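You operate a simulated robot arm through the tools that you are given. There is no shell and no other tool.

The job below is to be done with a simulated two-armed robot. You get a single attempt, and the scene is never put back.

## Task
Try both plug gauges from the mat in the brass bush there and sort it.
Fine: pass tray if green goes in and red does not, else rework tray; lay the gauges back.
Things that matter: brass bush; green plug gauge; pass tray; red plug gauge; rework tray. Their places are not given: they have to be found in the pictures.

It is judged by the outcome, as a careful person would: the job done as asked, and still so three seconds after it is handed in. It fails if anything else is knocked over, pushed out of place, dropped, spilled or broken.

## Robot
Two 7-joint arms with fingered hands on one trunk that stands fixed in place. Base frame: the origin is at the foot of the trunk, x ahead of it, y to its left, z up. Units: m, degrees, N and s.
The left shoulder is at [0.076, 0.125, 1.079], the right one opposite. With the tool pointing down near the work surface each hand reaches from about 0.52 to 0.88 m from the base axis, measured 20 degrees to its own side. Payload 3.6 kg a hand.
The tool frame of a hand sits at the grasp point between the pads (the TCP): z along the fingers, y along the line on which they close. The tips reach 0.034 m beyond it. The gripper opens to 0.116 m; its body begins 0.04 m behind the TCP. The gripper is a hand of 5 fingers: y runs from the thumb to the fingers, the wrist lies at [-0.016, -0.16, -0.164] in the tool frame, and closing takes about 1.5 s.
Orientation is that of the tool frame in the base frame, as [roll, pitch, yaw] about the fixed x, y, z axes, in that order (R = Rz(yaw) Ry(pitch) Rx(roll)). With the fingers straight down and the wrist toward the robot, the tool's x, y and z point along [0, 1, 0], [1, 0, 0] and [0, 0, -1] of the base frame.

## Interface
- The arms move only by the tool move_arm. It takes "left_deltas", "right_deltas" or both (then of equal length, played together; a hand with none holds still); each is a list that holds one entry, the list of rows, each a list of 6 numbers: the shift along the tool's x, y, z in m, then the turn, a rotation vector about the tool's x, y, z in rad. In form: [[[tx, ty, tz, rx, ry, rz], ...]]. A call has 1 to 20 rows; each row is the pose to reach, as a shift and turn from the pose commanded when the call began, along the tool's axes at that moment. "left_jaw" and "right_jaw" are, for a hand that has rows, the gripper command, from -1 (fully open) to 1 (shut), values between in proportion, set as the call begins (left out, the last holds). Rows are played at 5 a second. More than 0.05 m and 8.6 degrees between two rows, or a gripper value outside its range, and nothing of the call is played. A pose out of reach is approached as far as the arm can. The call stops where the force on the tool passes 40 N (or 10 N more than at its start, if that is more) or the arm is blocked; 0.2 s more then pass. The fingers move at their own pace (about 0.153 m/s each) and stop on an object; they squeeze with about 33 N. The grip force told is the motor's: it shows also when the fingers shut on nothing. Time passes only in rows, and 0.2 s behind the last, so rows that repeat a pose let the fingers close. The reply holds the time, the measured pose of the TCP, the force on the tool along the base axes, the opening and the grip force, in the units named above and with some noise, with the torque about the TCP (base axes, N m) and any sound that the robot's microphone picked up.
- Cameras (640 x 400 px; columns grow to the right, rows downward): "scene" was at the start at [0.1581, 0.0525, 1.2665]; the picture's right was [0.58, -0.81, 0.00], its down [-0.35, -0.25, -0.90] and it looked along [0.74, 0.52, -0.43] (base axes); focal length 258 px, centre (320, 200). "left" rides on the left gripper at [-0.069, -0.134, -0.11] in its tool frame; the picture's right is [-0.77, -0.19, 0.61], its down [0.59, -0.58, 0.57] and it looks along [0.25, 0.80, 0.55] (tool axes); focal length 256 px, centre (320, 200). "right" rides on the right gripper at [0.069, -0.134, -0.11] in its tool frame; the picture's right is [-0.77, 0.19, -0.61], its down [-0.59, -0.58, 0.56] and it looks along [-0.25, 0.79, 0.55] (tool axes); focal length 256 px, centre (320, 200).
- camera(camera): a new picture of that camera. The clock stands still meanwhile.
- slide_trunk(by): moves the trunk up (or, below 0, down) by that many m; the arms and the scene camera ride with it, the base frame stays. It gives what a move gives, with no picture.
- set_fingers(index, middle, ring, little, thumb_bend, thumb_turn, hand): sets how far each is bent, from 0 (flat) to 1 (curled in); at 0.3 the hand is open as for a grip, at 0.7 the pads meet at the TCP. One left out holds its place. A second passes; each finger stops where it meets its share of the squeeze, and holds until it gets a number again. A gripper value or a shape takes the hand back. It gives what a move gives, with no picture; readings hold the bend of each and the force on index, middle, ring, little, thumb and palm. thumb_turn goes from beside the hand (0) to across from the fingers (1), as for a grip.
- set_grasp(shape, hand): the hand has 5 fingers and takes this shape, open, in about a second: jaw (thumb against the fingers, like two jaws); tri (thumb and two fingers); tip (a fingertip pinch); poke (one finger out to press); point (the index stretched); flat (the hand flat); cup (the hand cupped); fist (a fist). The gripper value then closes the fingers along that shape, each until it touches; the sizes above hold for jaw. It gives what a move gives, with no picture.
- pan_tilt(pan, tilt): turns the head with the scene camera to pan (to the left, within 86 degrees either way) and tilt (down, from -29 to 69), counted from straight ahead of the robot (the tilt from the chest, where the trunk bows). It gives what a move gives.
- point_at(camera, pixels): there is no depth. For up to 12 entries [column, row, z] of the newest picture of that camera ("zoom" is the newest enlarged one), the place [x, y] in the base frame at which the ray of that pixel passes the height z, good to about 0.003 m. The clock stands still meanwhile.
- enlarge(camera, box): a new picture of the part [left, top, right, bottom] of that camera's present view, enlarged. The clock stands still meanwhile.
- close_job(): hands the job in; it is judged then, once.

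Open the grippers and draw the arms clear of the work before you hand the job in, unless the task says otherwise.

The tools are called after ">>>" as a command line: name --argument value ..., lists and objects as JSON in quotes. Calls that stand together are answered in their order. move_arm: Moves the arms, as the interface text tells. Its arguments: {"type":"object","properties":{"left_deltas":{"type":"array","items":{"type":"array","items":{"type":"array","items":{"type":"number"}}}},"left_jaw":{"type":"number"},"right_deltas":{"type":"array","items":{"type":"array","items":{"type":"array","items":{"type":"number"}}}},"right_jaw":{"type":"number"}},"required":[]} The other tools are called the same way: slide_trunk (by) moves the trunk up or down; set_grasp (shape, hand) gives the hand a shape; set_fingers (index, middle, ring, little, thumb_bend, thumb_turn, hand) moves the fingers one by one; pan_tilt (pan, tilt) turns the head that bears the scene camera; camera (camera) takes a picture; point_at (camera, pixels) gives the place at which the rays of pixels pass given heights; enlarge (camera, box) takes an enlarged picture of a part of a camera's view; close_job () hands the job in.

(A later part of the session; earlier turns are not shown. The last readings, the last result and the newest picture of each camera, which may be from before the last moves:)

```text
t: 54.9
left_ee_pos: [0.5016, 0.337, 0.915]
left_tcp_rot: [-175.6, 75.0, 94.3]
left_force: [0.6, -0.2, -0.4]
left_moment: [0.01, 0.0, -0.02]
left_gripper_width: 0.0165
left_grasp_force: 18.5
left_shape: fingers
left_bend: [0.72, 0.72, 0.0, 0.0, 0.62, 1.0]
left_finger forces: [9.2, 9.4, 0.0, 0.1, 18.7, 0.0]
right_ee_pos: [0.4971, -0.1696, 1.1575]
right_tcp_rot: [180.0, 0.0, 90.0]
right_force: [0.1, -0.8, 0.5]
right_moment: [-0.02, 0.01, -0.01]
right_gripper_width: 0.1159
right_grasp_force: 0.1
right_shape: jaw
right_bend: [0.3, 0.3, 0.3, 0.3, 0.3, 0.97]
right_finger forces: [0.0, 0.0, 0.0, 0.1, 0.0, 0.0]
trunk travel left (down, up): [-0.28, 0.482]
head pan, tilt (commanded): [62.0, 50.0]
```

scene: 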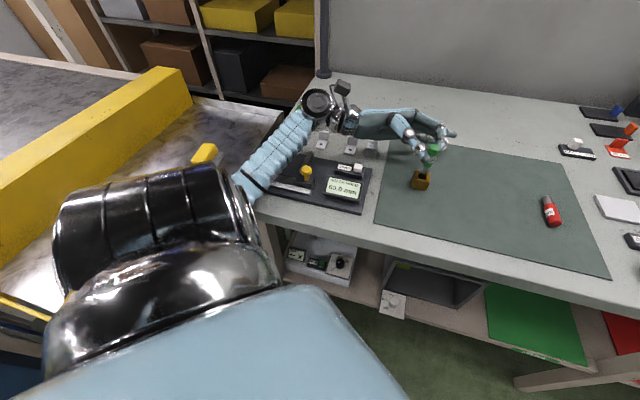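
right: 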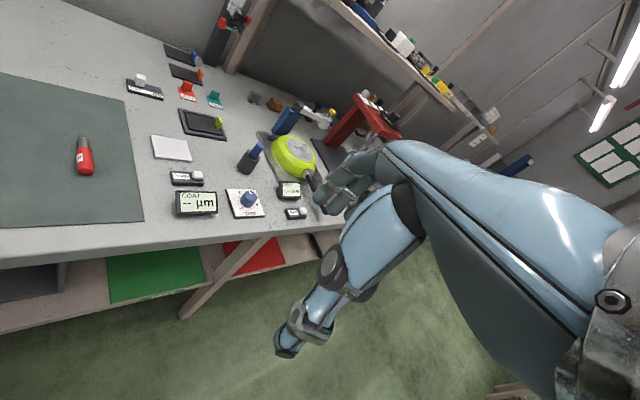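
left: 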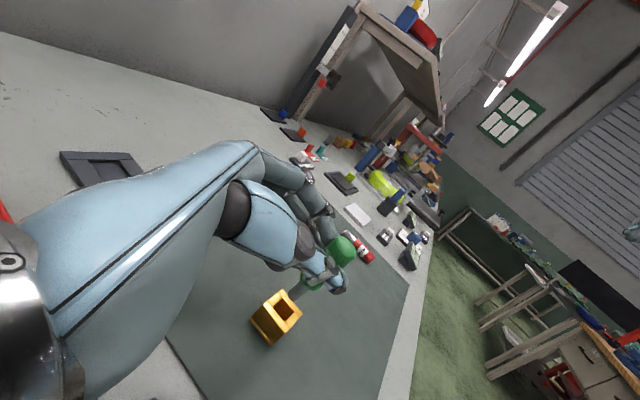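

The hand sits 4 mm above its commanded height, so the arm posture is limiting. I'll lift the gauge 4 cm clear and raise the trunk 12 cm for a higher elbow.

>>> move_arm --left_deltas '[[[-0.0097, -0.0002, -0.0025, 0, 0, 0], [-0.0193, -0.0005, -0.0051, 0, 0, 0], [-0.029, -0.0007, -0.0076, 0, 0, 0], [-0.0387, -0.0009, -0.0102, 0, 0, 0]]]'

>>> slide_trunk --by 0.04

>>> slide_trunk --by 0.04

>>> slide_trunk --by 0.04

>>> camera --camera "scene"

```text
t: 55.9
left_ee_pos: [0.5036, 0.3379, 0.9564]
left_tcp_rot: [-174.8, 75.3, 95.1]
left_force: [0.5, 0.2, -0.6]
left_moment: [0.05, -0.01, -0.03]
left_gripper_width: 0.0166
left_grasp_force: 18.6
left_shape: fingers
left_bend: [0.72, 0.72, 0.0, 0.0, 0.62, 1.0]
left_finger forces: [9.2, 9.4, 0.0, 0.0, 18.7, 0.0]
right_ee_pos: [0.4988, -0.1699, 1.1577]
right_tcp_rot: [180.0, 0.0, 90.0]
right_force: [0.0, -0.7, -0.4]
right_moment: [0.04, -0.02, 0.01]
right_gripper_width: 0.1156
right_grasp_force: 0.1
right_shape: jaw
right_bend: [0.3, 0.3, 0.3, 0.3, 0.3, 0.97]
right_finger forces: [0.0, 0.0, 0.0, 0.0, 0.0, 0.0]
trunk travel left (down, up): [-0.28, 0.482]
head pan, tilt (commanded): [62.0, 50.0]
```

```text
t: 56.8
left_ee_pos: [0.5023, 0.3381, 0.9951]
left_tcp_rot: [-174.5, 75.2, 95.4]
left_force: [0.2, -0.9, -1.5]
left_moment: [0.04, -0.02, -0.02]
left_gripper_width: 0.0164
left_grasp_force: 18.5
left_shape: fingers
left_bend: [0.72, 0.72, 0.0, 0.0, 0.62, 1.0]
left_finger forces: [9.3, 9.3, 0.0, 0.0, 18.7, 0.0]
right_ee_pos: [0.4991, -0.1696, 1.1962]
right_tcp_rot: [-179.9, -0.1, 89.9]
right_force: [0.2, -0.3, -0.5]
right_moment: [0.02, 0.0, -0.01]
right_gripper_width: 0.1159
right_grasp_force: 0.1
right_shape: jaw
right_bend: [0.3, 0.3, 0.3, 0.3, 0.3, 0.97]
right_finger forces: [0.0, 0.1, 0.1, 0.0, 0.0, 0.0]
trunk travel left (down, up): [-0.32, 0.442]
head pan, tilt (commanded): [62.0, 50.0]
```

```text
t: 57.6
left_ee_pos: [0.5025, 0.3376, 1.0348]
left_tcp_rot: [-174.8, 75.3, 95.1]
left_force: [-0.2, -0.5, -0.6]
left_moment: [0.02, -0.02, -0.02]
left_gripper_width: 0.0164
left_grasp_force: 18.5
left_shape: fingers
left_bend: [0.72, 0.72, 0.0, 0.0, 0.62, 1.0]
left_finger forces: [9.2, 9.4, 0.1, 0.1, 18.6, 0.0]
right_ee_pos: [0.4982, -0.1693, 1.2363]
right_tcp_rot: [-179.8, 0.1, 90.0]
right_force: [0.1, 0.2, -0.7]
right_moment: [-0.01, 0.03, 0.01]
right_gripper_width: 0.116
right_grasp_force: 0.2
right_shape: jaw
right_bend: [0.3, 0.3, 0.3, 0.3, 0.3, 0.97]
right_finger forces: [0.0, 0.0, 0.1, 0.0, 0.0, 0.1]
trunk travel left (down, up): [-0.36, 0.402]
head pan, tilt (commanded): [62.0, 50.0]
```

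```text
t: 58.4
left_ee_pos: [0.5022, 0.3369, 1.0754]
left_tcp_rot: [-174.9, 75.2, 95.0]
left_force: [1.0, 0.1, -0.2]
left_moment: [0.0, -0.02, 0.01]
left_gripper_width: 0.0167
left_grasp_force: 18.8
left_shape: fingers
left_bend: [0.72, 0.72, 0.0, 0.0, 0.62, 1.0]
left_finger forces: [9.2, 9.4, 0.0, 0.1, 18.7, 0.1]
right_ee_pos: [0.4998, -0.1696, 1.2763]
right_tcp_rot: [-180.0, 0.0, 90.0]
right_force: [-0.5, 0.7, -0.2]
right_moment: [0.0, 0.02, 0.03]
right_gripper_width: 0.1156
right_grasp_force: 0.0
right_shape: jaw
right_bend: [0.3, 0.3, 0.3, 0.3, 0.3, 0.97]
right_finger forces: [0.1, 0.0, 0.0, 0.1, 0.0, 0.1]
trunk travel left (down, up): [-0.4, 0.362]
head pan, tilt (commanded): [62.0, 50.0]
```

```text
taken
```

scene: 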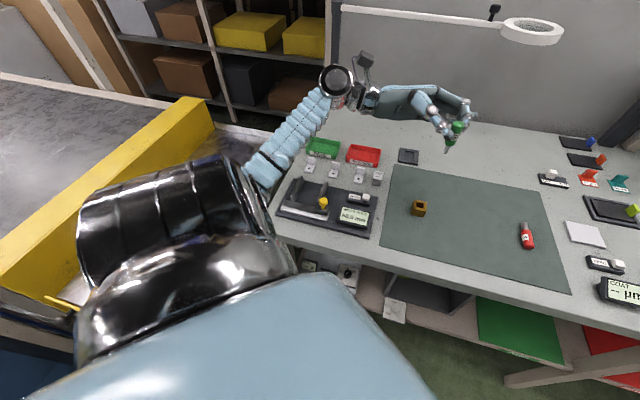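

The trunk carries the arms straight up, so earlier the elbow really was blocked. I'll check that the measuring device and bush were not disturbed.

>>> enlarge --camera "scene" --box '[260, 130, 452, 250]'

```text
3.33 times, centred on (356, 190) of scene
```

zoom: 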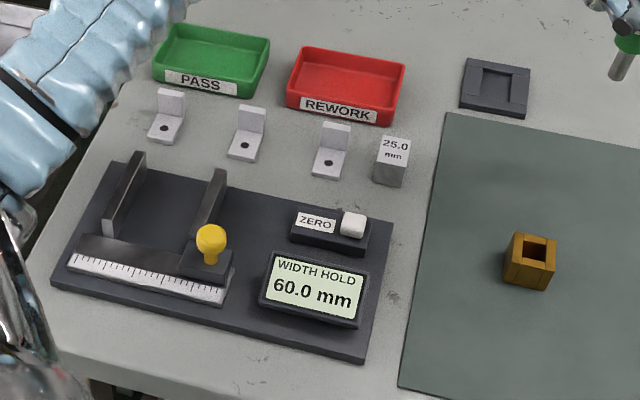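

Everything is in place. With the shoulder 12.5 cm higher, I'll lower the arm 10 cm and view the elbow posture.

>>> move_arm --left_deltas '[[[0.0193, 0.0005, 0.0051, 0, 0, 0], [0.0387, 0.0009, 0.0102, 0, 0, 0], [0.058, 0.0014, 0.0153, 0, 0, 0], [0.0773, 0.0018, 0.0204, 0, 0, 0], [0.0967, 0.0023, 0.0254, 0, 0, 0], [0.0967, 0.0023, 0.0254, 0, 0, 0]]]'

>>> camera --camera "scene"

>>> enlarge --camera "scene" --box '[240, 80, 496, 240]'

```text
t: 59.8
left_ee_pos: [0.5016, 0.3373, 0.9731]
left_tcp_rot: [-174.8, 75.2, 95.0]
left_force: [-0.5, -1.1, -0.5]
left_moment: [0.01, -0.03, 0.01]
left_gripper_width: 0.0168
left_grasp_force: 18.7
left_shape: fingers
left_bend: [0.72, 0.72, 0.0, 0.0, 0.62, 1.0]
left_finger forces: [9.2, 9.3, 0.0, 0.0, 18.7, 0.0]
right_ee_pos: [0.4981, -0.1694, 1.2777]
right_tcp_rot: [-180.0, 0.0, 90.0]
right_force: [-0.6, -0.4, 0.3]
right_moment: [0.01, 0.01, -0.03]
right_gripper_width: 0.1156
right_grasp_force: 0.0
right_shape: jaw
right_bend: [0.3, 0.3, 0.3, 0.3, 0.3, 0.97]
right_finger forces: [0.0, 0.1, 0.0, 0.0, 0.1, 0.0]
trunk travel left (down, up): [-0.4, 0.362]
head pan, tilt (commanded): [62.0, 50.0]
```

```text
taken
```

scene: 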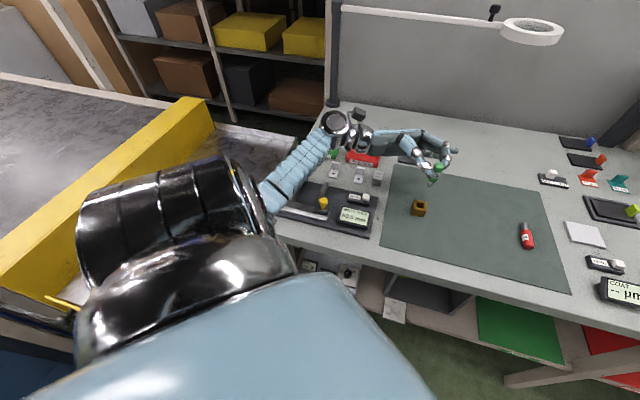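

```text
2.50 times, centred on (368, 160) of scene
```

zoom: 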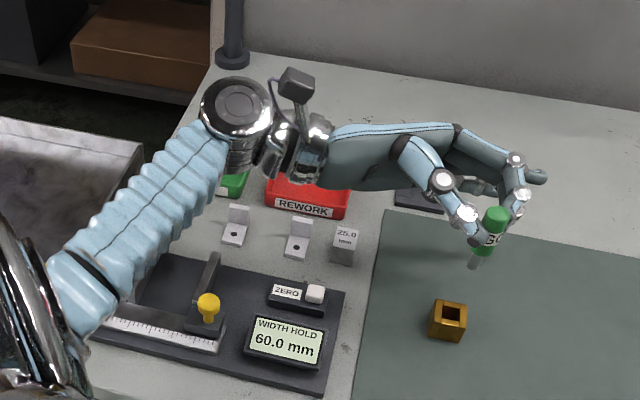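

The pose is reached exactly now. I'll lower 4.5 cm more and turn the head to look at the bush.

>>> move_arm --left_deltas '[[[0.0145, 0.0003, 0.0038, 0, 0, 0], [0.029, 0.0007, 0.0076, 0, 0, 0], [0.0435, 0.001, 0.0114, 0, 0, 0], [0.0435, 0.001, 0.0114, 0, 0, 0]]]'

>>> pan_tilt --pan 38 --tilt 42

>>> camera --camera "scene"

```text
t: 60.8
left_ee_pos: [0.5025, 0.3375, 0.9317]
left_tcp_rot: [-174.9, 75.3, 95.0]
left_force: [-1.0, 0.3, -1.5]
left_moment: [0.03, 0.0, -0.01]
left_gripper_width: 0.0165
left_grasp_force: 18.3
left_shape: fingers
left_bend: [0.72, 0.72, 0.0, 0.0, 0.62, 1.0]
left_finger forces: [9.3, 9.4, 0.0, 0.0, 18.8, 0.1]
right_ee_pos: [0.4968, -0.1696, 1.2776]
right_tcp_rot: [179.9, 0.1, 90.1]
right_force: [0.1, 0.7, -0.2]
right_moment: [0.0, -0.01, -0.03]
right_gripper_width: 0.1162
right_grasp_force: 0.1
right_shape: jaw
right_bend: [0.3, 0.3, 0.3, 0.3, 0.3, 0.97]
right_finger forces: [0.0, 0.0, 0.0, 0.0, 0.0, 0.0]
trunk travel left (down, up): [-0.4, 0.362]
head pan, tilt (commanded): [62.0, 50.0]
```

```text
t: 61.7
left_ee_pos: [0.5034, 0.3372, 0.9318]
left_tcp_rot: [-175.1, 75.2, 94.8]
left_force: [-0.5, -1.0, -1.7]
left_moment: [0.03, -0.02, 0.03]
left_gripper_width: 0.0165
left_grasp_force: 19.0
left_shape: fingers
left_bend: [0.72, 0.72, 0.0, 0.0, 0.62, 1.0]
left_finger forces: [9.2, 9.3, 0.0, 0.0, 18.7, 0.0]
right_ee_pos: [0.4983, -0.1699, 1.2779]
right_tcp_rot: [180.0, 0.0, 90.0]
right_force: [-0.1, 0.5, 0.6]
right_moment: [0.02, 0.01, -0.01]
right_gripper_width: 0.116
right_grasp_force: 0.1
right_shape: jaw
right_bend: [0.3, 0.3, 0.3, 0.3, 0.3, 0.97]
right_finger forces: [0.0, 0.0, 0.0, 0.0, 0.0, 0.0]
trunk travel left (down, up): [-0.4, 0.362]
head pan, tilt (commanded): [38.0, 42.0]
```

```text
taken
```

scene: 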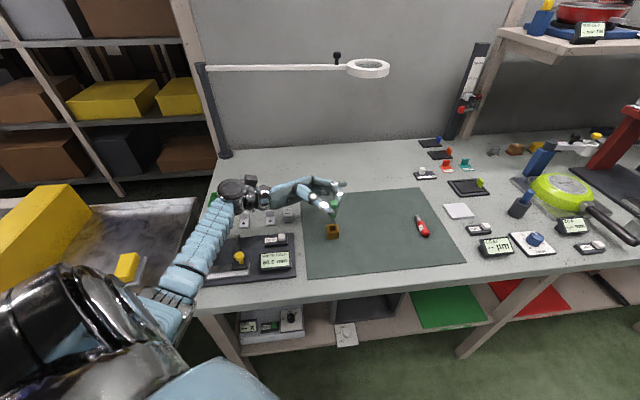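

The hand follows its commands here. I'll zoom in on the gauge and bush in both views to verify alignment.

>>> enlarge --camera "scene" --box '[292, 190, 372, 240]'

>>> enlarge --camera "left" --box '[222, 250, 350, 330]'

```text
8.00 times, centred on (332, 215) of scene
```

zoom: 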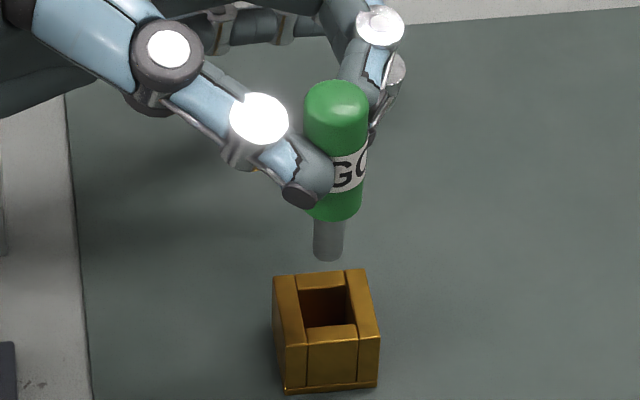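

```text
5.00 times, centred on (286, 290) of left
```

zoom: 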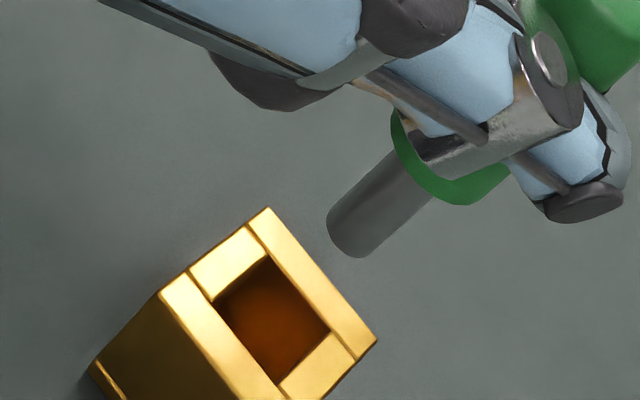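

Both views predict the tip dropping right into the hole's centre (within about 1 mm). I'll descend 15 mm and check that the height follows.

>>> move_arm --left_deltas '[[[0.0048, 0.0001, 0.0013, 0, 0, 0], [0.0097, 0.0002, 0.0025, 0, 0, 0], [0.0145, 0.0003, 0.0038, 0, 0, 0], [0.0145, 0.0003, 0.0038, 0, 0, 0]]]'

>>> enlarge --camera "scene" --box '[292, 190, 372, 240]'

```text
t: 62.7
left_ee_pos: [0.504, 0.3383, 0.9168]
left_tcp_rot: [-175.2, 75.2, 94.7]
left_force: [0.1, 0.3, -0.6]
left_moment: [-0.01, 0.0, -0.04]
left_gripper_width: 0.0163
left_grasp_force: 18.8
left_shape: fingers
left_bend: [0.72, 0.72, 0.0, 0.0, 0.62, 1.0]
left_finger forces: [9.3, 9.3, 0.0, 0.0, 18.7, 0.1]
right_ee_pos: [0.4992, -0.169, 1.2777]
right_tcp_rot: [180.0, 0.0, 90.0]
right_force: [1.4, -0.1, -0.1]
right_moment: [0.04, -0.01, 0.0]
right_gripper_width: 0.1158
right_grasp_force: 0.1
right_shape: jaw
right_bend: [0.3, 0.3, 0.3, 0.3, 0.3, 0.97]
right_finger forces: [0.0, 0.0, 0.0, 0.0, 0.1, 0.1]
trunk travel left (down, up): [-0.4, 0.362]
head pan, tilt (commanded): [38.0, 42.0]
```

```text
8.00 times, centred on (332, 215) of scene
```

zoom: 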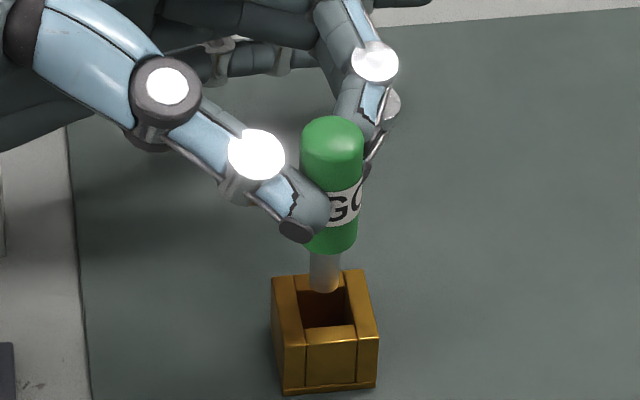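

Height follows well (0.9168). The pin is about to enter, so I'll descend another 12 mm.

>>> move_arm --left_deltas '[[[0.0039, 0.0001, 0.001, 0, 0, 0], [0.0077, 0.0002, 0.002, 0, 0, 0], [0.0116, 0.0003, 0.0031, 0, 0, 0], [0.0116, 0.0003, 0.0031, 0, 0, 0]]]'

>>> enlarge --camera "scene" --box '[292, 190, 372, 240]'

>>> enlarge --camera "left" --box '[222, 250, 350, 330]'

```text
t: 63.7
left_ee_pos: [0.5023, 0.3368, 0.9034]
left_tcp_rot: [-174.9, 75.1, 95.0]
left_force: [0.2, -0.4, 0.2]
left_moment: [0.01, -0.01, 0.02]
left_gripper_width: 0.0164
left_grasp_force: 18.5
left_shape: fingers
left_bend: [0.72, 0.72, 0.0, 0.0, 0.62, 1.0]
left_finger forces: [9.3, 9.4, 0.0, 0.0, 18.8, 0.1]
right_ee_pos: [0.4977, -0.1685, 1.2762]
right_tcp_rot: [179.9, -0.1, 90.1]
right_force: [-0.7, -0.2, -0.1]
right_moment: [0.03, -0.02, 0.0]
right_gripper_width: 0.1162
right_grasp_force: 0.0
right_shape: jaw
right_bend: [0.3, 0.3, 0.3, 0.3, 0.3, 0.97]
right_finger forces: [0.0, 0.0, 0.0, 0.0, 0.0, 0.1]
trunk travel left (down, up): [-0.4, 0.362]
head pan, tilt (commanded): [38.0, 42.0]
```

```text
8.00 times, centred on (332, 215) of scene
```

zoom: 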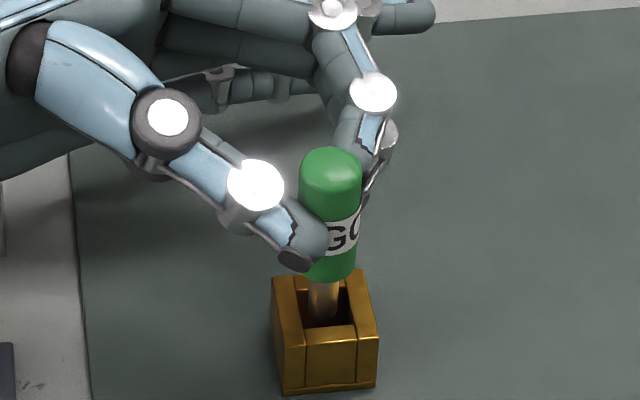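

```text
5.00 times, centred on (286, 290) of left
```

zoom: 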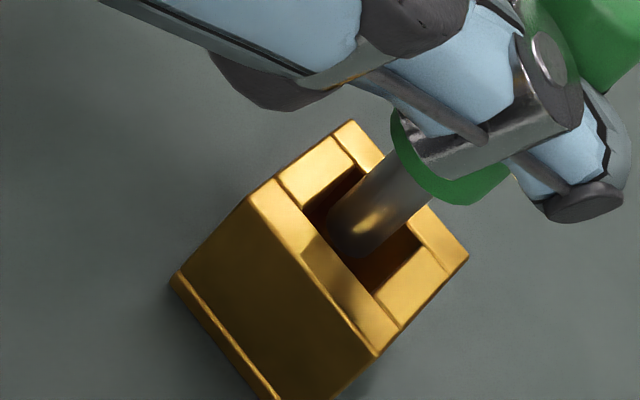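

The pin has entered the hole with no force. I'll lower another 9 mm to insert most of its length.

>>> move_arm --left_deltas '[[[0.0029, 0.0001, 0.0008, 0, 0, 0], [0.0058, 0.0001, 0.0015, 0, 0, 0], [0.0087, 0.0002, 0.0023, 0, 0, 0], [0.0087, 0.0002, 0.0023, 0, 0, 0]]]'

>>> enlarge --camera "scene" --box '[292, 190, 372, 240]'

>>> enlarge --camera "left" --box '[222, 250, 350, 330]'

```text
t: 64.7
left_ee_pos: [0.5027, 0.3382, 0.8947]
left_tcp_rot: [-174.8, 75.2, 95.0]
left_force: [-0.4, -0.7, -0.1]
left_moment: [0.0, 0.0, -0.01]
left_gripper_width: 0.0164
left_grasp_force: 18.3
left_shape: fingers
left_bend: [0.72, 0.72, 0.0, 0.0, 0.62, 1.0]
left_finger forces: [9.2, 9.5, 0.0, 0.1, 18.6, 0.1]
right_ee_pos: [0.4984, -0.1693, 1.2772]
right_tcp_rot: [180.0, 0.0, 90.0]
right_force: [0.0, -0.3, -0.8]
right_moment: [0.02, -0.02, -0.02]
right_gripper_width: 0.1161
right_grasp_force: 0.0
right_shape: jaw
right_bend: [0.3, 0.3, 0.3, 0.3, 0.3, 0.97]
right_finger forces: [0.0, 0.0, 0.1, 0.0, 0.0, 0.1]
trunk travel left (down, up): [-0.4, 0.362]
head pan, tilt (commanded): [38.0, 42.0]
```

```text
8.00 times, centred on (332, 215) of scene
```

zoom: 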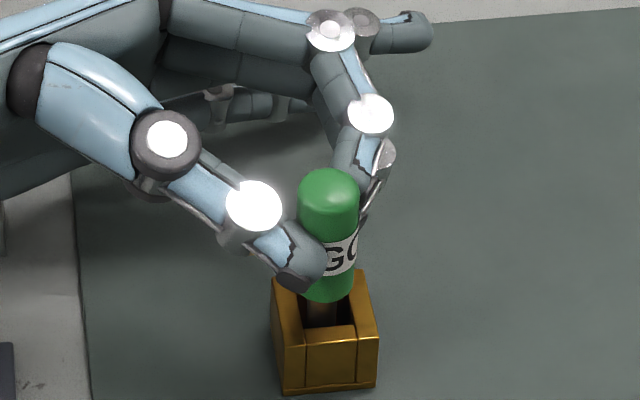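

```text
5.00 times, centred on (286, 290) of left
```

zoom: 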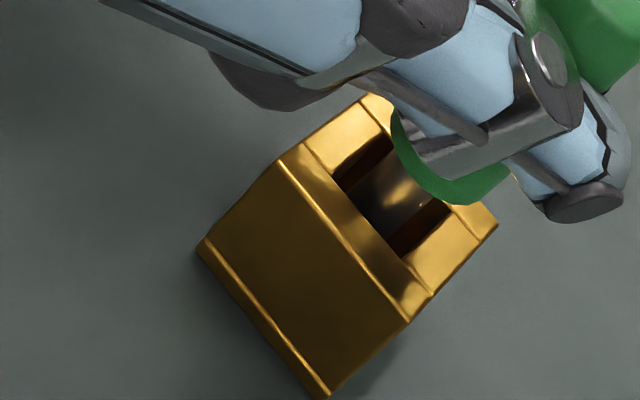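

The green pin is nearly fully in with zero force: green goes in. I'll go 2 mm deeper to be thorough and then withdraw.

>>> move_arm --left_deltas '[[[0.001, 0, 0.0003, 0, 0, 0], [0.0021, 0, 0.0005, 0, 0, 0], [0.0021, 0, 0.0005, 0, 0, 0]]]'

>>> enlarge --camera "scene" --box '[292, 190, 372, 240]'

```text
t: 65.5
left_ee_pos: [0.5017, 0.3373, 0.8917]
left_tcp_rot: [-174.8, 75.3, 95.0]
left_force: [0.4, -0.1, -0.4]
left_moment: [0.0, 0.02, -0.01]
left_gripper_width: 0.0164
left_grasp_force: 18.3
left_shape: fingers
left_bend: [0.72, 0.72, 0.0, 0.0, 0.62, 1.0]
left_finger forces: [9.3, 9.4, 0.0, 0.1, 18.7, 0.0]
right_ee_pos: [0.4977, -0.1697, 1.2776]
right_tcp_rot: [179.9, 0.0, 90.0]
right_force: [-0.3, 0.2, -1.0]
right_moment: [-0.01, -0.04, 0.01]
right_gripper_width: 0.1159
right_grasp_force: 0.1
right_shape: jaw
right_bend: [0.3, 0.3, 0.3, 0.3, 0.3, 0.97]
right_finger forces: [0.0, 0.1, 0.1, 0.0, 0.0, 0.1]
trunk travel left (down, up): [-0.4, 0.362]
head pan, tilt (commanded): [38.0, 42.0]
```

```text
8.00 times, centred on (332, 215) of scene
```

zoom: 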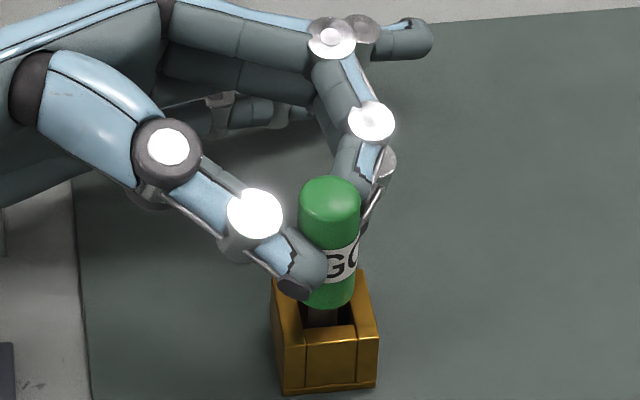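

Green is fully tried and goes in. I'll withdraw it straight up by 8 cm.

>>> move_arm --left_deltas '[[[-0.0193, -0.0005, -0.0051, 0, 0, 0], [-0.0387, -0.0009, -0.0102, 0, 0, 0], [-0.058, -0.0014, -0.0153, 0, 0, 0], [-0.0773, -0.0018, -0.0204, 0, 0, 0], [-0.116, -0.0027, -0.0305, 0, 0, 0]]]'

>>> camera --camera "scene"

```text
t: 66.7
left_ee_pos: [0.5003, 0.3382, 1.0131]
left_tcp_rot: [-175.0, 75.2, 94.8]
left_force: [0.5, 0.3, -1.0]
left_moment: [0.06, -0.01, 0.04]
left_gripper_width: 0.0164
left_grasp_force: 19.0
left_shape: fingers
left_bend: [0.72, 0.72, 0.0, 0.0, 0.62, 1.0]
left_finger forces: [9.1, 9.3, 0.1, 0.1, 18.7, 0.0]
right_ee_pos: [0.4986, -0.1695, 1.2775]
right_tcp_rot: [180.0, 0.0, 90.0]
right_force: [0.3, -0.2, -0.7]
right_moment: [0.01, -0.03, 0.0]
right_gripper_width: 0.116
right_grasp_force: 0.2
right_shape: jaw
right_bend: [0.3, 0.3, 0.3, 0.3, 0.3, 0.97]
right_finger forces: [0.0, 0.1, 0.1, 0.0, 0.0, 0.0]
trunk travel left (down, up): [-0.4, 0.362]
head pan, tilt (commanded): [38.0, 42.0]
```

```text
taken
```

scene: 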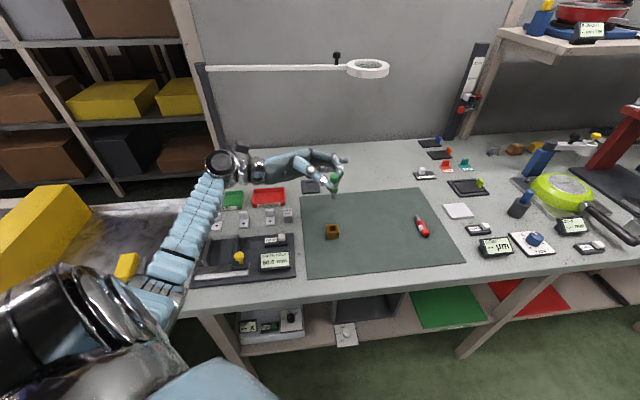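

Bush stayed in place. I'll rotate the hand back by +90° about tool y so the gauge lies horizontal.

>>> move_arm --left_deltas '[[[-0.003, 0, -0.0008, 0, 0.1428, 0], [-0.006, 0, -0.0016, 0, 0.2856, 0], [-0.009, 0, -0.0024, 0, 0.4284, 0], [-0.012, 0, -0.0032, 0, 0.5712, 0], [-0.015, 0, -0.004, 0, 0.714, 0], [-0.018, 0, -0.0048, 0, 0.8568, 0], [-0.021, 0, -0.0056, 0, 0.9996, 0], [-0.024, 0, -0.0064, 0, 1.1424, 0], [-0.027, 0, -0.007, 0, 1.2852, 0], [-0.029, 0, -0.0076, 0, 1.428, 0], [-0.029, 0, -0.0076, 0, 1.5708, 0], [-0.029, 0, -0.0076, 0, 1.5708, 0]]]'

>>> camera --camera "scene"

```text
t: 69.3
left_ee_pos: [0.5022, 0.3377, 1.0409]
left_tcp_rot: [-178.6, -14.8, 89.6]
left_force: [-0.2, 0.0, -0.5]
left_moment: [-0.01, 0.0, 0.04]
left_gripper_width: 0.0165
left_grasp_force: 18.9
left_shape: fingers
left_bend: [0.72, 0.72, 0.0, 0.0, 0.62, 1.0]
left_finger forces: [9.3, 9.2, 0.0, 0.1, 18.5, 0.0]
right_ee_pos: [0.4976, -0.1688, 1.278]
right_tcp_rot: [-180.0, 0.1, 90.0]
right_force: [-0.1, -0.1, 0.5]
right_moment: [-0.01, 0.03, -0.01]
right_gripper_width: 0.1158
right_grasp_force: 0.0
right_shape: jaw
right_bend: [0.3, 0.3, 0.3, 0.3, 0.3, 0.97]
right_finger forces: [0.1, 0.0, 0.0, 0.0, 0.1, 0.0]
trunk travel left (down, up): [-0.4, 0.362]
head pan, tilt (commanded): [38.0, 42.0]
```

```text
taken
```

scene: 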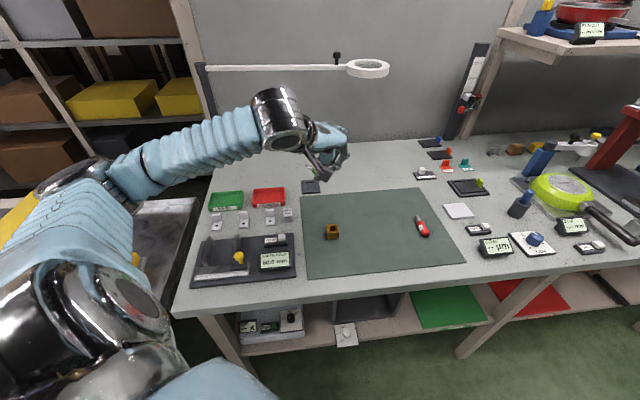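

Now I'll yaw −47° and move above the green gauge's original spot.

>>> move_arm --left_deltas '[[[-0.0205, 0.0093, 0.0061, -0.026, 0.0024, 0.0983], [-0.041, 0.0187, 0.0123, -0.0519, 0.0048, 0.1965], [-0.0614, 0.028, 0.0184, -0.0779, 0.0072, 0.2948], [-0.0819, 0.0374, 0.0246, -0.1039, 0.0096, 0.3931], [-0.1024, 0.0467, 0.0307, -0.1298, 0.012, 0.4913], [-0.1229, 0.056, 0.0368, -0.1558, 0.0144, 0.5896], [-0.1433, 0.0654, 0.043, -0.1817, 0.0168, 0.6878], [-0.1638, 0.0747, 0.0491, -0.2077, 0.0192, 0.7861], [-0.1638, 0.0747, 0.0491, -0.2077, 0.0192, 0.7861]]]'

>>> camera --camera "scene"

>>> enlarge --camera "scene" --box '[320, 160, 448, 240]'

```text
t: 71.3
left_ee_pos: [0.5755, 0.1933, 0.951]
left_tcp_rot: [-178.7, -14.8, 43.1]
left_force: [0.2, 0.4, -0.5]
left_moment: [-0.03, 0.0, 0.02]
left_gripper_width: 0.0165
left_grasp_force: 18.3
left_shape: fingers
left_bend: [0.72, 0.72, 0.0, 0.0, 0.62, 1.0]
left_finger forces: [9.2, 9.2, 0.1, 0.0, 18.5, 0.0]
right_ee_pos: [0.4975, -0.1702, 1.2784]
right_tcp_rot: [-179.9, 0.0, 90.1]
right_force: [-0.2, -0.1, -0.2]
right_moment: [0.03, 0.0, -0.01]
right_gripper_width: 0.1158
right_grasp_force: 0.1
right_shape: jaw
right_bend: [0.3, 0.3, 0.3, 0.3, 0.3, 0.97]
right_finger forces: [0.0, 0.1, 0.0, 0.0, 0.0, 0.0]
trunk travel left (down, up): [-0.4, 0.362]
head pan, tilt (commanded): [38.0, 42.0]
```

```text
taken
```

scene: 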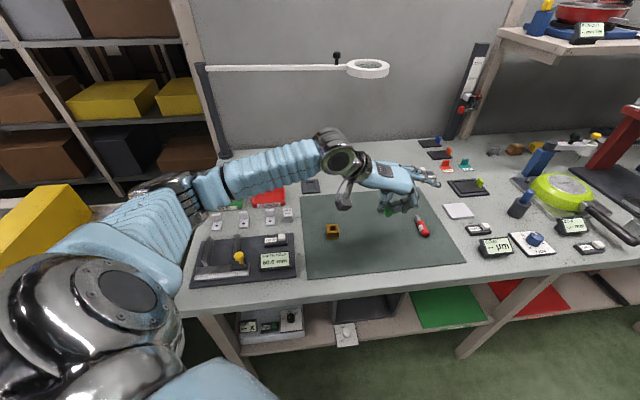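

```text
5.00 times, centred on (384, 200) of scene
```

zoom: 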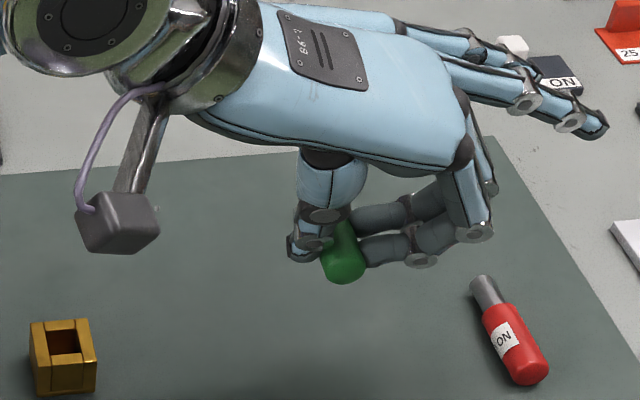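

Now lower 7 cm toward the mat at the original green position.

>>> move_arm --left_deltas '[[[-0.0045, 0.0004, 0.0169, 0, 0, 0], [-0.009, 0.0008, 0.0338, 0, 0, 0], [-0.0134, 0.0012, 0.0507, 0, 0, 0], [-0.0179, 0.0017, 0.0677, 0, 0, 0]]]'

>>> enlarge --camera "scene" --box '[336, 185, 432, 245]'

>>> enlarge --camera "left" --box '[260, 180, 420, 280]'

```text
t: 72.3
left_ee_pos: [0.577, 0.1916, 0.8807]
left_tcp_rot: [-178.6, -14.9, 43.0]
left_force: [0.2, 0.2, -0.3]
left_moment: [0.04, 0.02, -0.02]
left_gripper_width: 0.0165
left_grasp_force: 18.3
left_shape: fingers
left_bend: [0.72, 0.72, 0.0, 0.0, 0.62, 1.0]
left_finger forces: [9.4, 9.1, 0.0, 0.0, 18.5, 0.1]
right_ee_pos: [0.4992, -0.1694, 1.2776]
right_tcp_rot: [-180.0, 0.1, 90.1]
right_force: [0.4, 0.0, -0.5]
right_moment: [0.0, 0.01, -0.03]
right_gripper_width: 0.1158
right_grasp_force: 0.2
right_shape: jaw
right_bend: [0.3, 0.3, 0.3, 0.3, 0.3, 0.97]
right_finger forces: [0.0, 0.0, 0.1, 0.1, 0.0, 0.0]
trunk travel left (down, up): [-0.4, 0.362]
head pan, tilt (commanded): [38.0, 42.0]
```

```text
6.67 times, centred on (384, 215) of scene
```

zoom: 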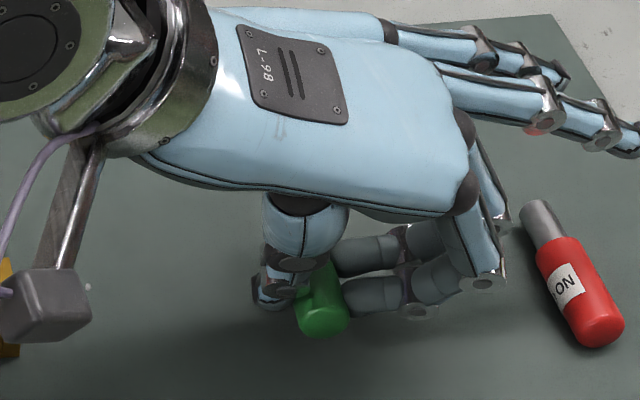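

```text
4.00 times, centred on (340, 230) of left
```

zoom: 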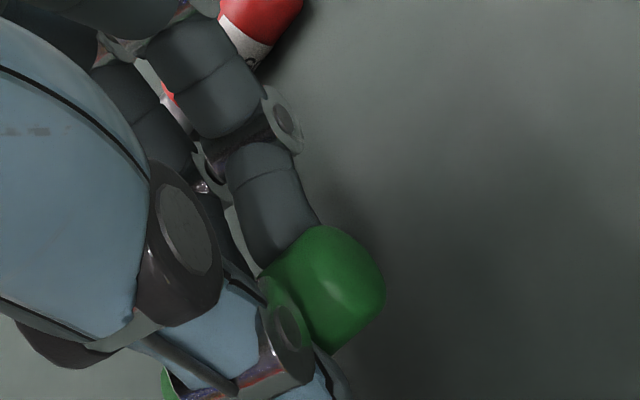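

Gauge is about 13 mm above the mat. I'll lower 11 mm slowly.

>>> move_arm --left_deltas '[[[-0.0008, 0.0001, 0.0029, 0, 0, 0], [-0.0015, 0.0001, 0.0058, 0, 0, 0], [-0.0022, 0.0002, 0.0082, 0, 0, 0], [-0.0028, 0.0003, 0.0106, 0, 0, 0]]]'

>>> enlarge --camera "scene" --box '[336, 185, 432, 245]'

```text
t: 73.3
left_ee_pos: [0.5761, 0.1921, 0.8696]
left_tcp_rot: [-178.6, -14.7, 43.1]
left_force: [-0.3, 0.3, -0.8]
left_moment: [0.01, 0.0, -0.01]
left_gripper_width: 0.0165
left_grasp_force: 18.9
left_shape: fingers
left_bend: [0.72, 0.72, 0.0, 0.0, 0.62, 1.0]
left_finger forces: [9.4, 9.2, 0.0, 0.0, 18.5, 0.1]
right_ee_pos: [0.498, -0.17, 1.2774]
right_tcp_rot: [180.0, 0.1, 90.0]
right_force: [0.2, 0.6, -0.4]
right_moment: [0.0, -0.02, -0.01]
right_gripper_width: 0.1159
right_grasp_force: 0.0
right_shape: jaw
right_bend: [0.3, 0.3, 0.3, 0.3, 0.3, 0.97]
right_finger forces: [0.1, 0.1, 0.0, 0.1, 0.1, 0.1]
trunk travel left (down, up): [-0.4, 0.362]
head pan, tilt (commanded): [38.0, 42.0]
```

```text
6.67 times, centred on (384, 215) of scene
```

zoom: 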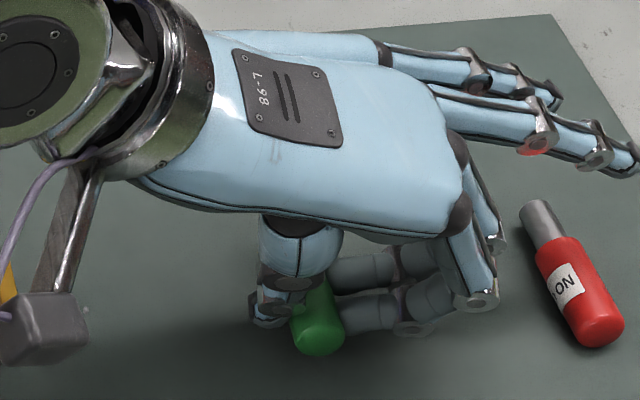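

No contact yet at z=0.8696. I'll lower 4 mm more in 1 mm rows.

>>> move_arm --left_deltas '[[[-0.0003, 0, 0.001, 0, 0, 0], [-0.0005, 0, 0.0019, 0, 0, 0], [-0.0008, 0.0001, 0.0029, 0, 0, 0], [-0.001, 0.0001, 0.0039, 0, 0, 0]]]'

```text
t: 74.3
left_ee_pos: [0.5754, 0.1922, 0.8667]
left_tcp_rot: [-178.7, -14.8, 43.1]
left_force: [-0.6, 1.5, -0.9]
left_moment: [-0.04, -0.02, 0.03]
left_gripper_width: 0.0165
left_grasp_force: 18.7
left_shape: fingers
left_bend: [0.72, 0.72, 0.0, 0.0, 0.62, 1.0]
left_finger forces: [9.4, 9.3, 0.0, 0.1, 18.3, 0.0]
right_ee_pos: [0.498, -0.1685, 1.2765]
right_tcp_rot: [-180.0, 0.0, 89.9]
right_force: [-1.1, 0.6, -0.2]
right_moment: [-0.01, 0.0, 0.01]
right_gripper_width: 0.1158
right_grasp_force: 0.0
right_shape: jaw
right_bend: [0.3, 0.3, 0.3, 0.3, 0.3, 0.97]
right_finger forces: [0.0, 0.1, 0.1, 0.0, 0.1, 0.0]
trunk travel left (down, up): [-0.4, 0.362]
head pan, tilt (commanded): [38.0, 42.0]
```

Still no contact at z=0.8667. Lowering 3 mm more.

>>> move_arm --left_deltas '[[[-0.0003, 0, 0.001, 0, 0, 0], [-0.0005, 0, 0.0019, 0, 0, 0], [-0.0008, 0.0001, 0.0029, 0, 0, 0]]]'

>>> enlarge --camera "scene" --box '[336, 185, 432, 245]'

```text
t: 75.1
left_ee_pos: [0.5739, 0.1901, 0.8654]
left_tcp_rot: [-178.7, -14.8, 43.1]
left_force: [-0.1, -0.1, -0.6]
left_moment: [0.01, -0.01, 0.0]
left_gripper_width: 0.0163
left_grasp_force: 18.7
left_shape: fingers
left_bend: [0.72, 0.72, 0.0, 0.0, 0.62, 1.0]
left_finger forces: [9.3, 9.2, 0.0, 0.0, 18.4, 0.1]
right_ee_pos: [0.4974, -0.1703, 1.2776]
right_tcp_rot: [-180.0, 0.1, 89.9]
right_force: [0.3, -0.7, -0.5]
right_moment: [-0.05, 0.01, -0.02]
right_gripper_width: 0.116
right_grasp_force: 0.0
right_shape: jaw
right_bend: [0.3, 0.3, 0.3, 0.3, 0.3, 0.97]
right_finger forces: [0.1, 0.1, 0.0, 0.1, 0.1, 0.0]
trunk travel left (down, up): [-0.4, 0.362]
head pan, tilt (commanded): [38.0, 42.0]
```

```text
6.67 times, centred on (384, 215) of scene
```

zoom: 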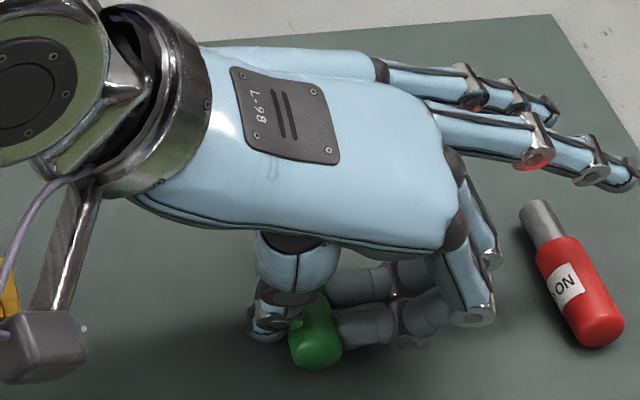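

Still free at 0.8645 or so. I'll lower 3 mm more.

>>> move_arm --left_deltas '[[[-0.0003, 0, 0.001, 0, 0, 0], [-0.0005, 0, 0.0019, 0, 0, 0], [-0.0008, 0.0001, 0.0029, 0, 0, 0], [-0.0008, 0.0001, 0.0029, 0, 0, 0]]]'

```text
t: 76.1
left_ee_pos: [0.5763, 0.191, 0.8602]
left_tcp_rot: [-178.6, -14.8, 43.1]
left_force: [0.9, 0.2, -0.4]
left_moment: [-0.01, 0.0, 0.0]
left_gripper_width: 0.0164
left_grasp_force: 18.7
left_shape: fingers
left_bend: [0.73, 0.72, 0.0, 0.0, 0.62, 1.0]
left_finger forces: [9.5, 9.2, 0.0, 0.0, 18.5, 0.0]
right_ee_pos: [0.4983, -0.1699, 1.2786]
right_tcp_rot: [-179.9, 0.0, 90.0]
right_force: [-0.1, -1.0, -0.2]
right_moment: [0.02, -0.02, -0.02]
right_gripper_width: 0.1161
right_grasp_force: 0.1
right_shape: jaw
right_bend: [0.3, 0.3, 0.3, 0.3, 0.3, 0.97]
right_finger forces: [0.1, 0.0, 0.0, 0.1, 0.0, 0.1]
trunk travel left (down, up): [-0.4, 0.362]
head pan, tilt (commanded): [38.0, 42.0]
```

Index shows the first slight change (bend 0.73). I'll lower 2 mm more and check force.

>>> move_arm --left_deltas '[[[-0.0003, 0, 0.001, 0, 0, 0], [-0.0005, 0, 0.0019, 0, 0, 0], [-0.0005, 0, 0.0019, 0, 0, 0]]]'

>>> enlarge --camera "scene" --box '[336, 185, 432, 245]'

>>> enlarge --camera "left" --box '[260, 180, 420, 280]'

```text
t: 76.9
left_ee_pos: [0.5756, 0.1912, 0.8598]
left_tcp_rot: [-178.7, -14.8, 43.2]
left_force: [1.7, 0.0, 5.1]
left_moment: [0.08, 0.07, 0.02]
left_gripper_width: 0.0166
left_grasp_force: 21.4
left_shape: fingers
left_bend: [0.73, 0.72, 0.0, 0.0, 0.62, 1.0]
left_finger forces: [10.8, 9.5, 0.0, 0.0, 22.1, 0.0]
right_ee_pos: [0.4985, -0.1695, 1.2769]
right_tcp_rot: [180.0, 0.0, 90.0]
right_force: [-1.0, -0.4, 0.5]
right_moment: [0.04, -0.01, -0.05]
right_gripper_width: 0.116
right_grasp_force: 0.0
right_shape: jaw
right_bend: [0.3, 0.3, 0.3, 0.3, 0.3, 0.97]
right_finger forces: [0.0, 0.1, 0.1, 0.1, 0.1, 0.0]
trunk travel left (down, up): [-0.4, 0.362]
head pan, tilt (commanded): [38.0, 42.0]
```

```text
6.67 times, centred on (384, 215) of scene
```

zoom: 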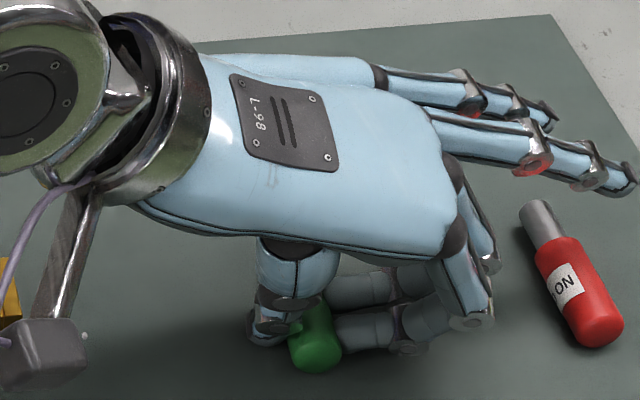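

```text
4.00 times, centred on (340, 230) of left
```

zoom: 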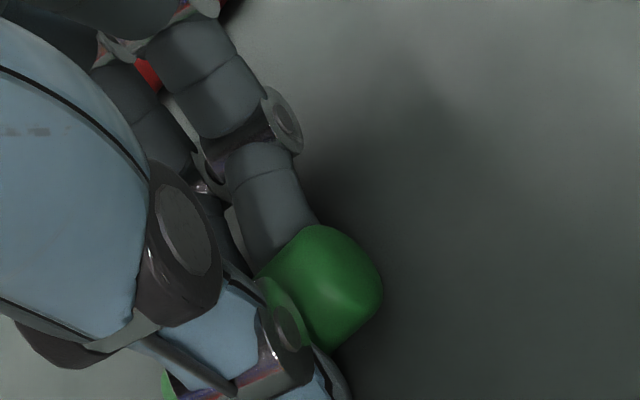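

Contact with the mat (5 N). I'll release gently in a small step.

>>> set_fingers --hand "left" --index 0.66 --middle 0.66 --thumb_bend 0.58

>>> enlarge --camera "scene" --box '[336, 185, 432, 245]'

```text
t: 77.9
left_ee_pos: [0.5756, 0.1908, 0.8609]
left_tcp_rot: [-178.8, -15.0, 43.0]
left_force: [1.5, 0.2, 15.8]
left_moment: [0.11, 0.0, 0.0]
left_gripper_width: 0.0211
left_grasp_force: 8.0
left_shape: fingers
left_bend: [0.69, 0.66, 0.0, 0.0, 0.58, 1.0]
left_finger forces: [9.9, 0.0, 0.0, 0.1, 5.5, 0.1]
right_ee_pos: [0.4961, -0.1704, 1.2775]
right_tcp_rot: [180.0, 0.0, 90.0]
right_force: [-0.5, 0.0, -0.7]
right_moment: [0.02, 0.0, -0.02]
right_gripper_width: 0.1159
right_grasp_force: 0.0
right_shape: jaw
right_bend: [0.3, 0.3, 0.3, 0.3, 0.3, 0.97]
right_finger forces: [0.0, 0.1, 0.1, 0.1, 0.1, 0.1]
trunk travel left (down, up): [-0.4, 0.362]
head pan, tilt (commanded): [38.0, 42.0]
```

```text
6.67 times, centred on (384, 215) of scene
```

zoom: 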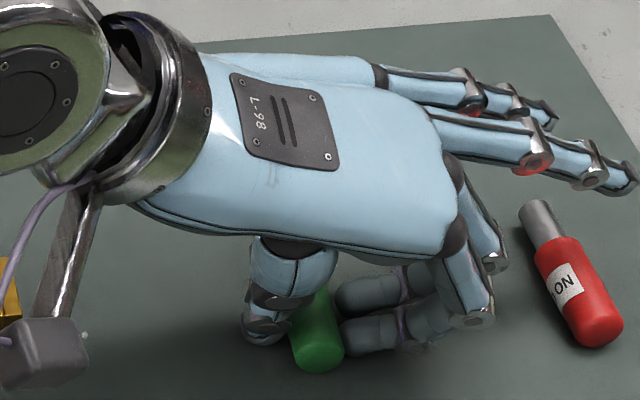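

Fingers opened but index and thumb now press the mat. I'll raise 6 mm and then open wider.

>>> move_arm --left_deltas '[[[0.0008, -0.0001, -0.0029, 0, 0, 0], [0.0015, -0.0001, -0.0058, 0, 0, 0]]]'

>>> set_fingers --hand "left" --index 0.5 --middle 0.5 --thumb_bend 0.48

>>> enlarge --camera "scene" --box '[336, 185, 432, 245]'

```text
t: 78.5
left_ee_pos: [0.5745, 0.1923, 0.8621]
left_tcp_rot: [-178.3, -14.7, 43.2]
left_force: [0.2, 0.4, 2.3]
left_moment: [0.02, 0.05, 0.02]
left_gripper_width: 0.0249
left_grasp_force: 0.7
left_shape: fingers
left_bend: [0.67, 0.66, 0.0, 0.0, 0.57, 1.0]
left_finger forces: [1.6, 0.1, 0.0, 0.1, 0.0, 0.0]
right_ee_pos: [0.498, -0.169, 1.2773]
right_tcp_rot: [180.0, 0.1, 90.1]
right_force: [0.3, 0.4, -0.3]
right_moment: [-0.01, 0.01, 0.0]
right_gripper_width: 0.1159
right_grasp_force: 0.0
right_shape: jaw
right_bend: [0.3, 0.3, 0.3, 0.3, 0.3, 0.97]
right_finger forces: [0.1, 0.0, 0.0, 0.0, 0.0, 0.1]
trunk travel left (down, up): [-0.4, 0.362]
head pan, tilt (commanded): [38.0, 42.0]
```

```text
t: 79.5
left_ee_pos: [0.5756, 0.1911, 0.8654]
left_tcp_rot: [-178.8, -14.9, 43.1]
left_force: [-2.7, 5.1, 12.5]
left_moment: [-0.08, -0.04, 0.04]
left_gripper_width: 0.0531
left_grasp_force: 6.4
left_shape: fingers
left_bend: [0.56, 0.5, 0.0, 0.0, 0.48, 1.0]
left_finger forces: [12.3, 0.0, 0.0, 0.1, 0.0, 0.0]
right_ee_pos: [0.4972, -0.1691, 1.2785]
right_tcp_rot: [180.0, 0.0, 89.9]
right_force: [0.0, 0.4, -0.3]
right_moment: [0.0, 0.0, 0.0]
right_gripper_width: 0.1159
right_grasp_force: 0.1
right_shape: jaw
right_bend: [0.3, 0.3, 0.3, 0.3, 0.3, 0.97]
right_finger forces: [0.1, 0.1, 0.1, 0.0, 0.0, 0.0]
trunk travel left (down, up): [-0.4, 0.362]
head pan, tilt (commanded): [38.0, 42.0]
```

```text
6.67 times, centred on (384, 215) of scene
```

zoom: 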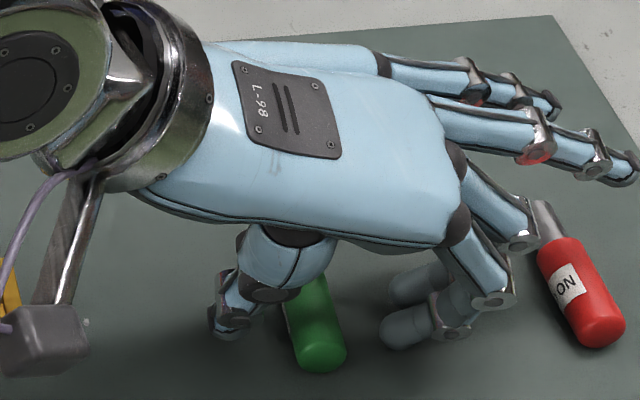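

The gauge lies on the mat, released. I'll raise the hand 8 cm straight up.

>>> move_arm --left_deltas '[[[0.0026, -0.0002, -0.0097, 0, 0, 0], [0.0077, -0.0007, -0.029, 0, 0, 0], [0.0128, -0.0012, -0.0483, 0, 0, 0], [0.0204, -0.0019, -0.0773, 0, 0, 0]]]'

>>> camera --camera "scene"

>>> enlarge --camera "scene" --box '[312, 175, 456, 265]'

```text
t: 80.5
left_ee_pos: [0.5769, 0.1897, 0.9448]
left_tcp_rot: [-178.6, -14.7, 43.1]
left_force: [-0.2, -0.2, 0.1]
left_moment: [-0.03, 0.0, 0.02]
left_gripper_width: 0.062
left_grasp_force: 0.1
left_shape: fingers
left_bend: [0.5, 0.5, 0.0, 0.0, 0.48, 1.0]
left_finger forces: [0.0, 0.0, 0.0, 0.1, 0.0, 0.0]
right_ee_pos: [0.4973, -0.1693, 1.2771]
right_tcp_rot: [180.0, 0.0, 90.0]
right_force: [-0.3, 0.7, 0.5]
right_moment: [-0.03, -0.03, 0.01]
right_gripper_width: 0.1155
right_grasp_force: 0.1
right_shape: jaw
right_bend: [0.3, 0.3, 0.3, 0.3, 0.3, 0.97]
right_finger forces: [0.0, 0.0, 0.0, 0.0, 0.1, 0.0]
trunk travel left (down, up): [-0.4, 0.362]
head pan, tilt (commanded): [38.0, 42.0]
```

```text
taken
```

scene: 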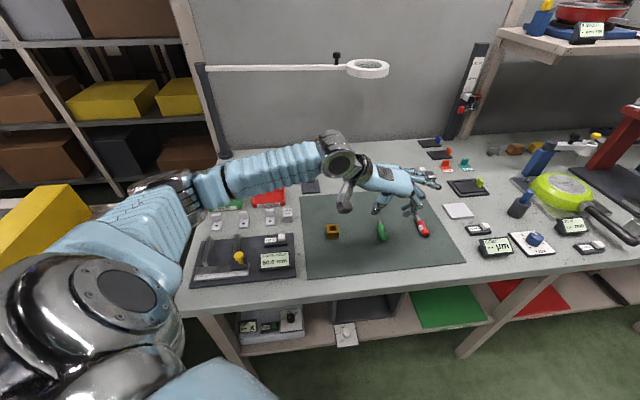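

```text
4.44 times, centred on (384, 220) of scene
```

zoom: 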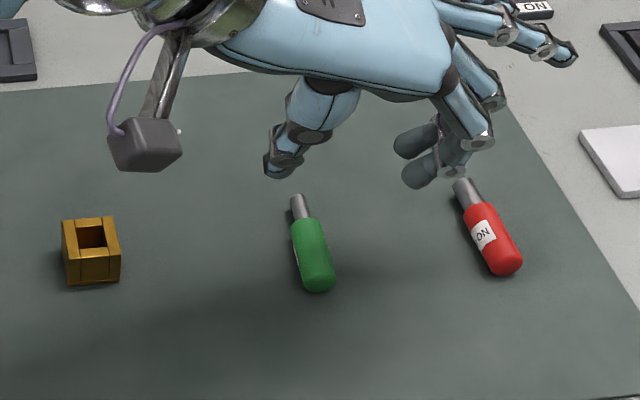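

Green is back at its place. Now the red gauge: I'll measure its position.

>>> enlarge --camera "scene" --box '[390, 202, 454, 242]'

```text
10.00 times, centred on (422, 222) of scene
```

zoom: 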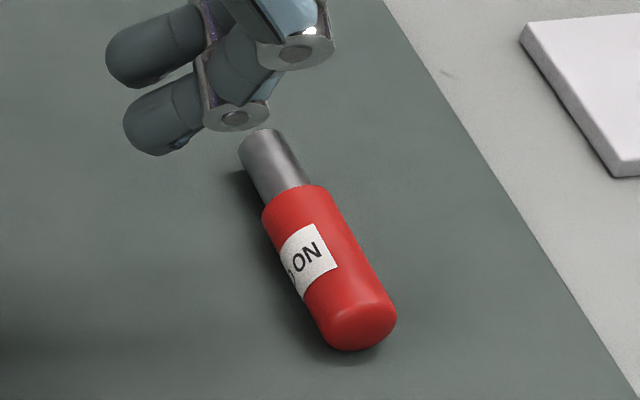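

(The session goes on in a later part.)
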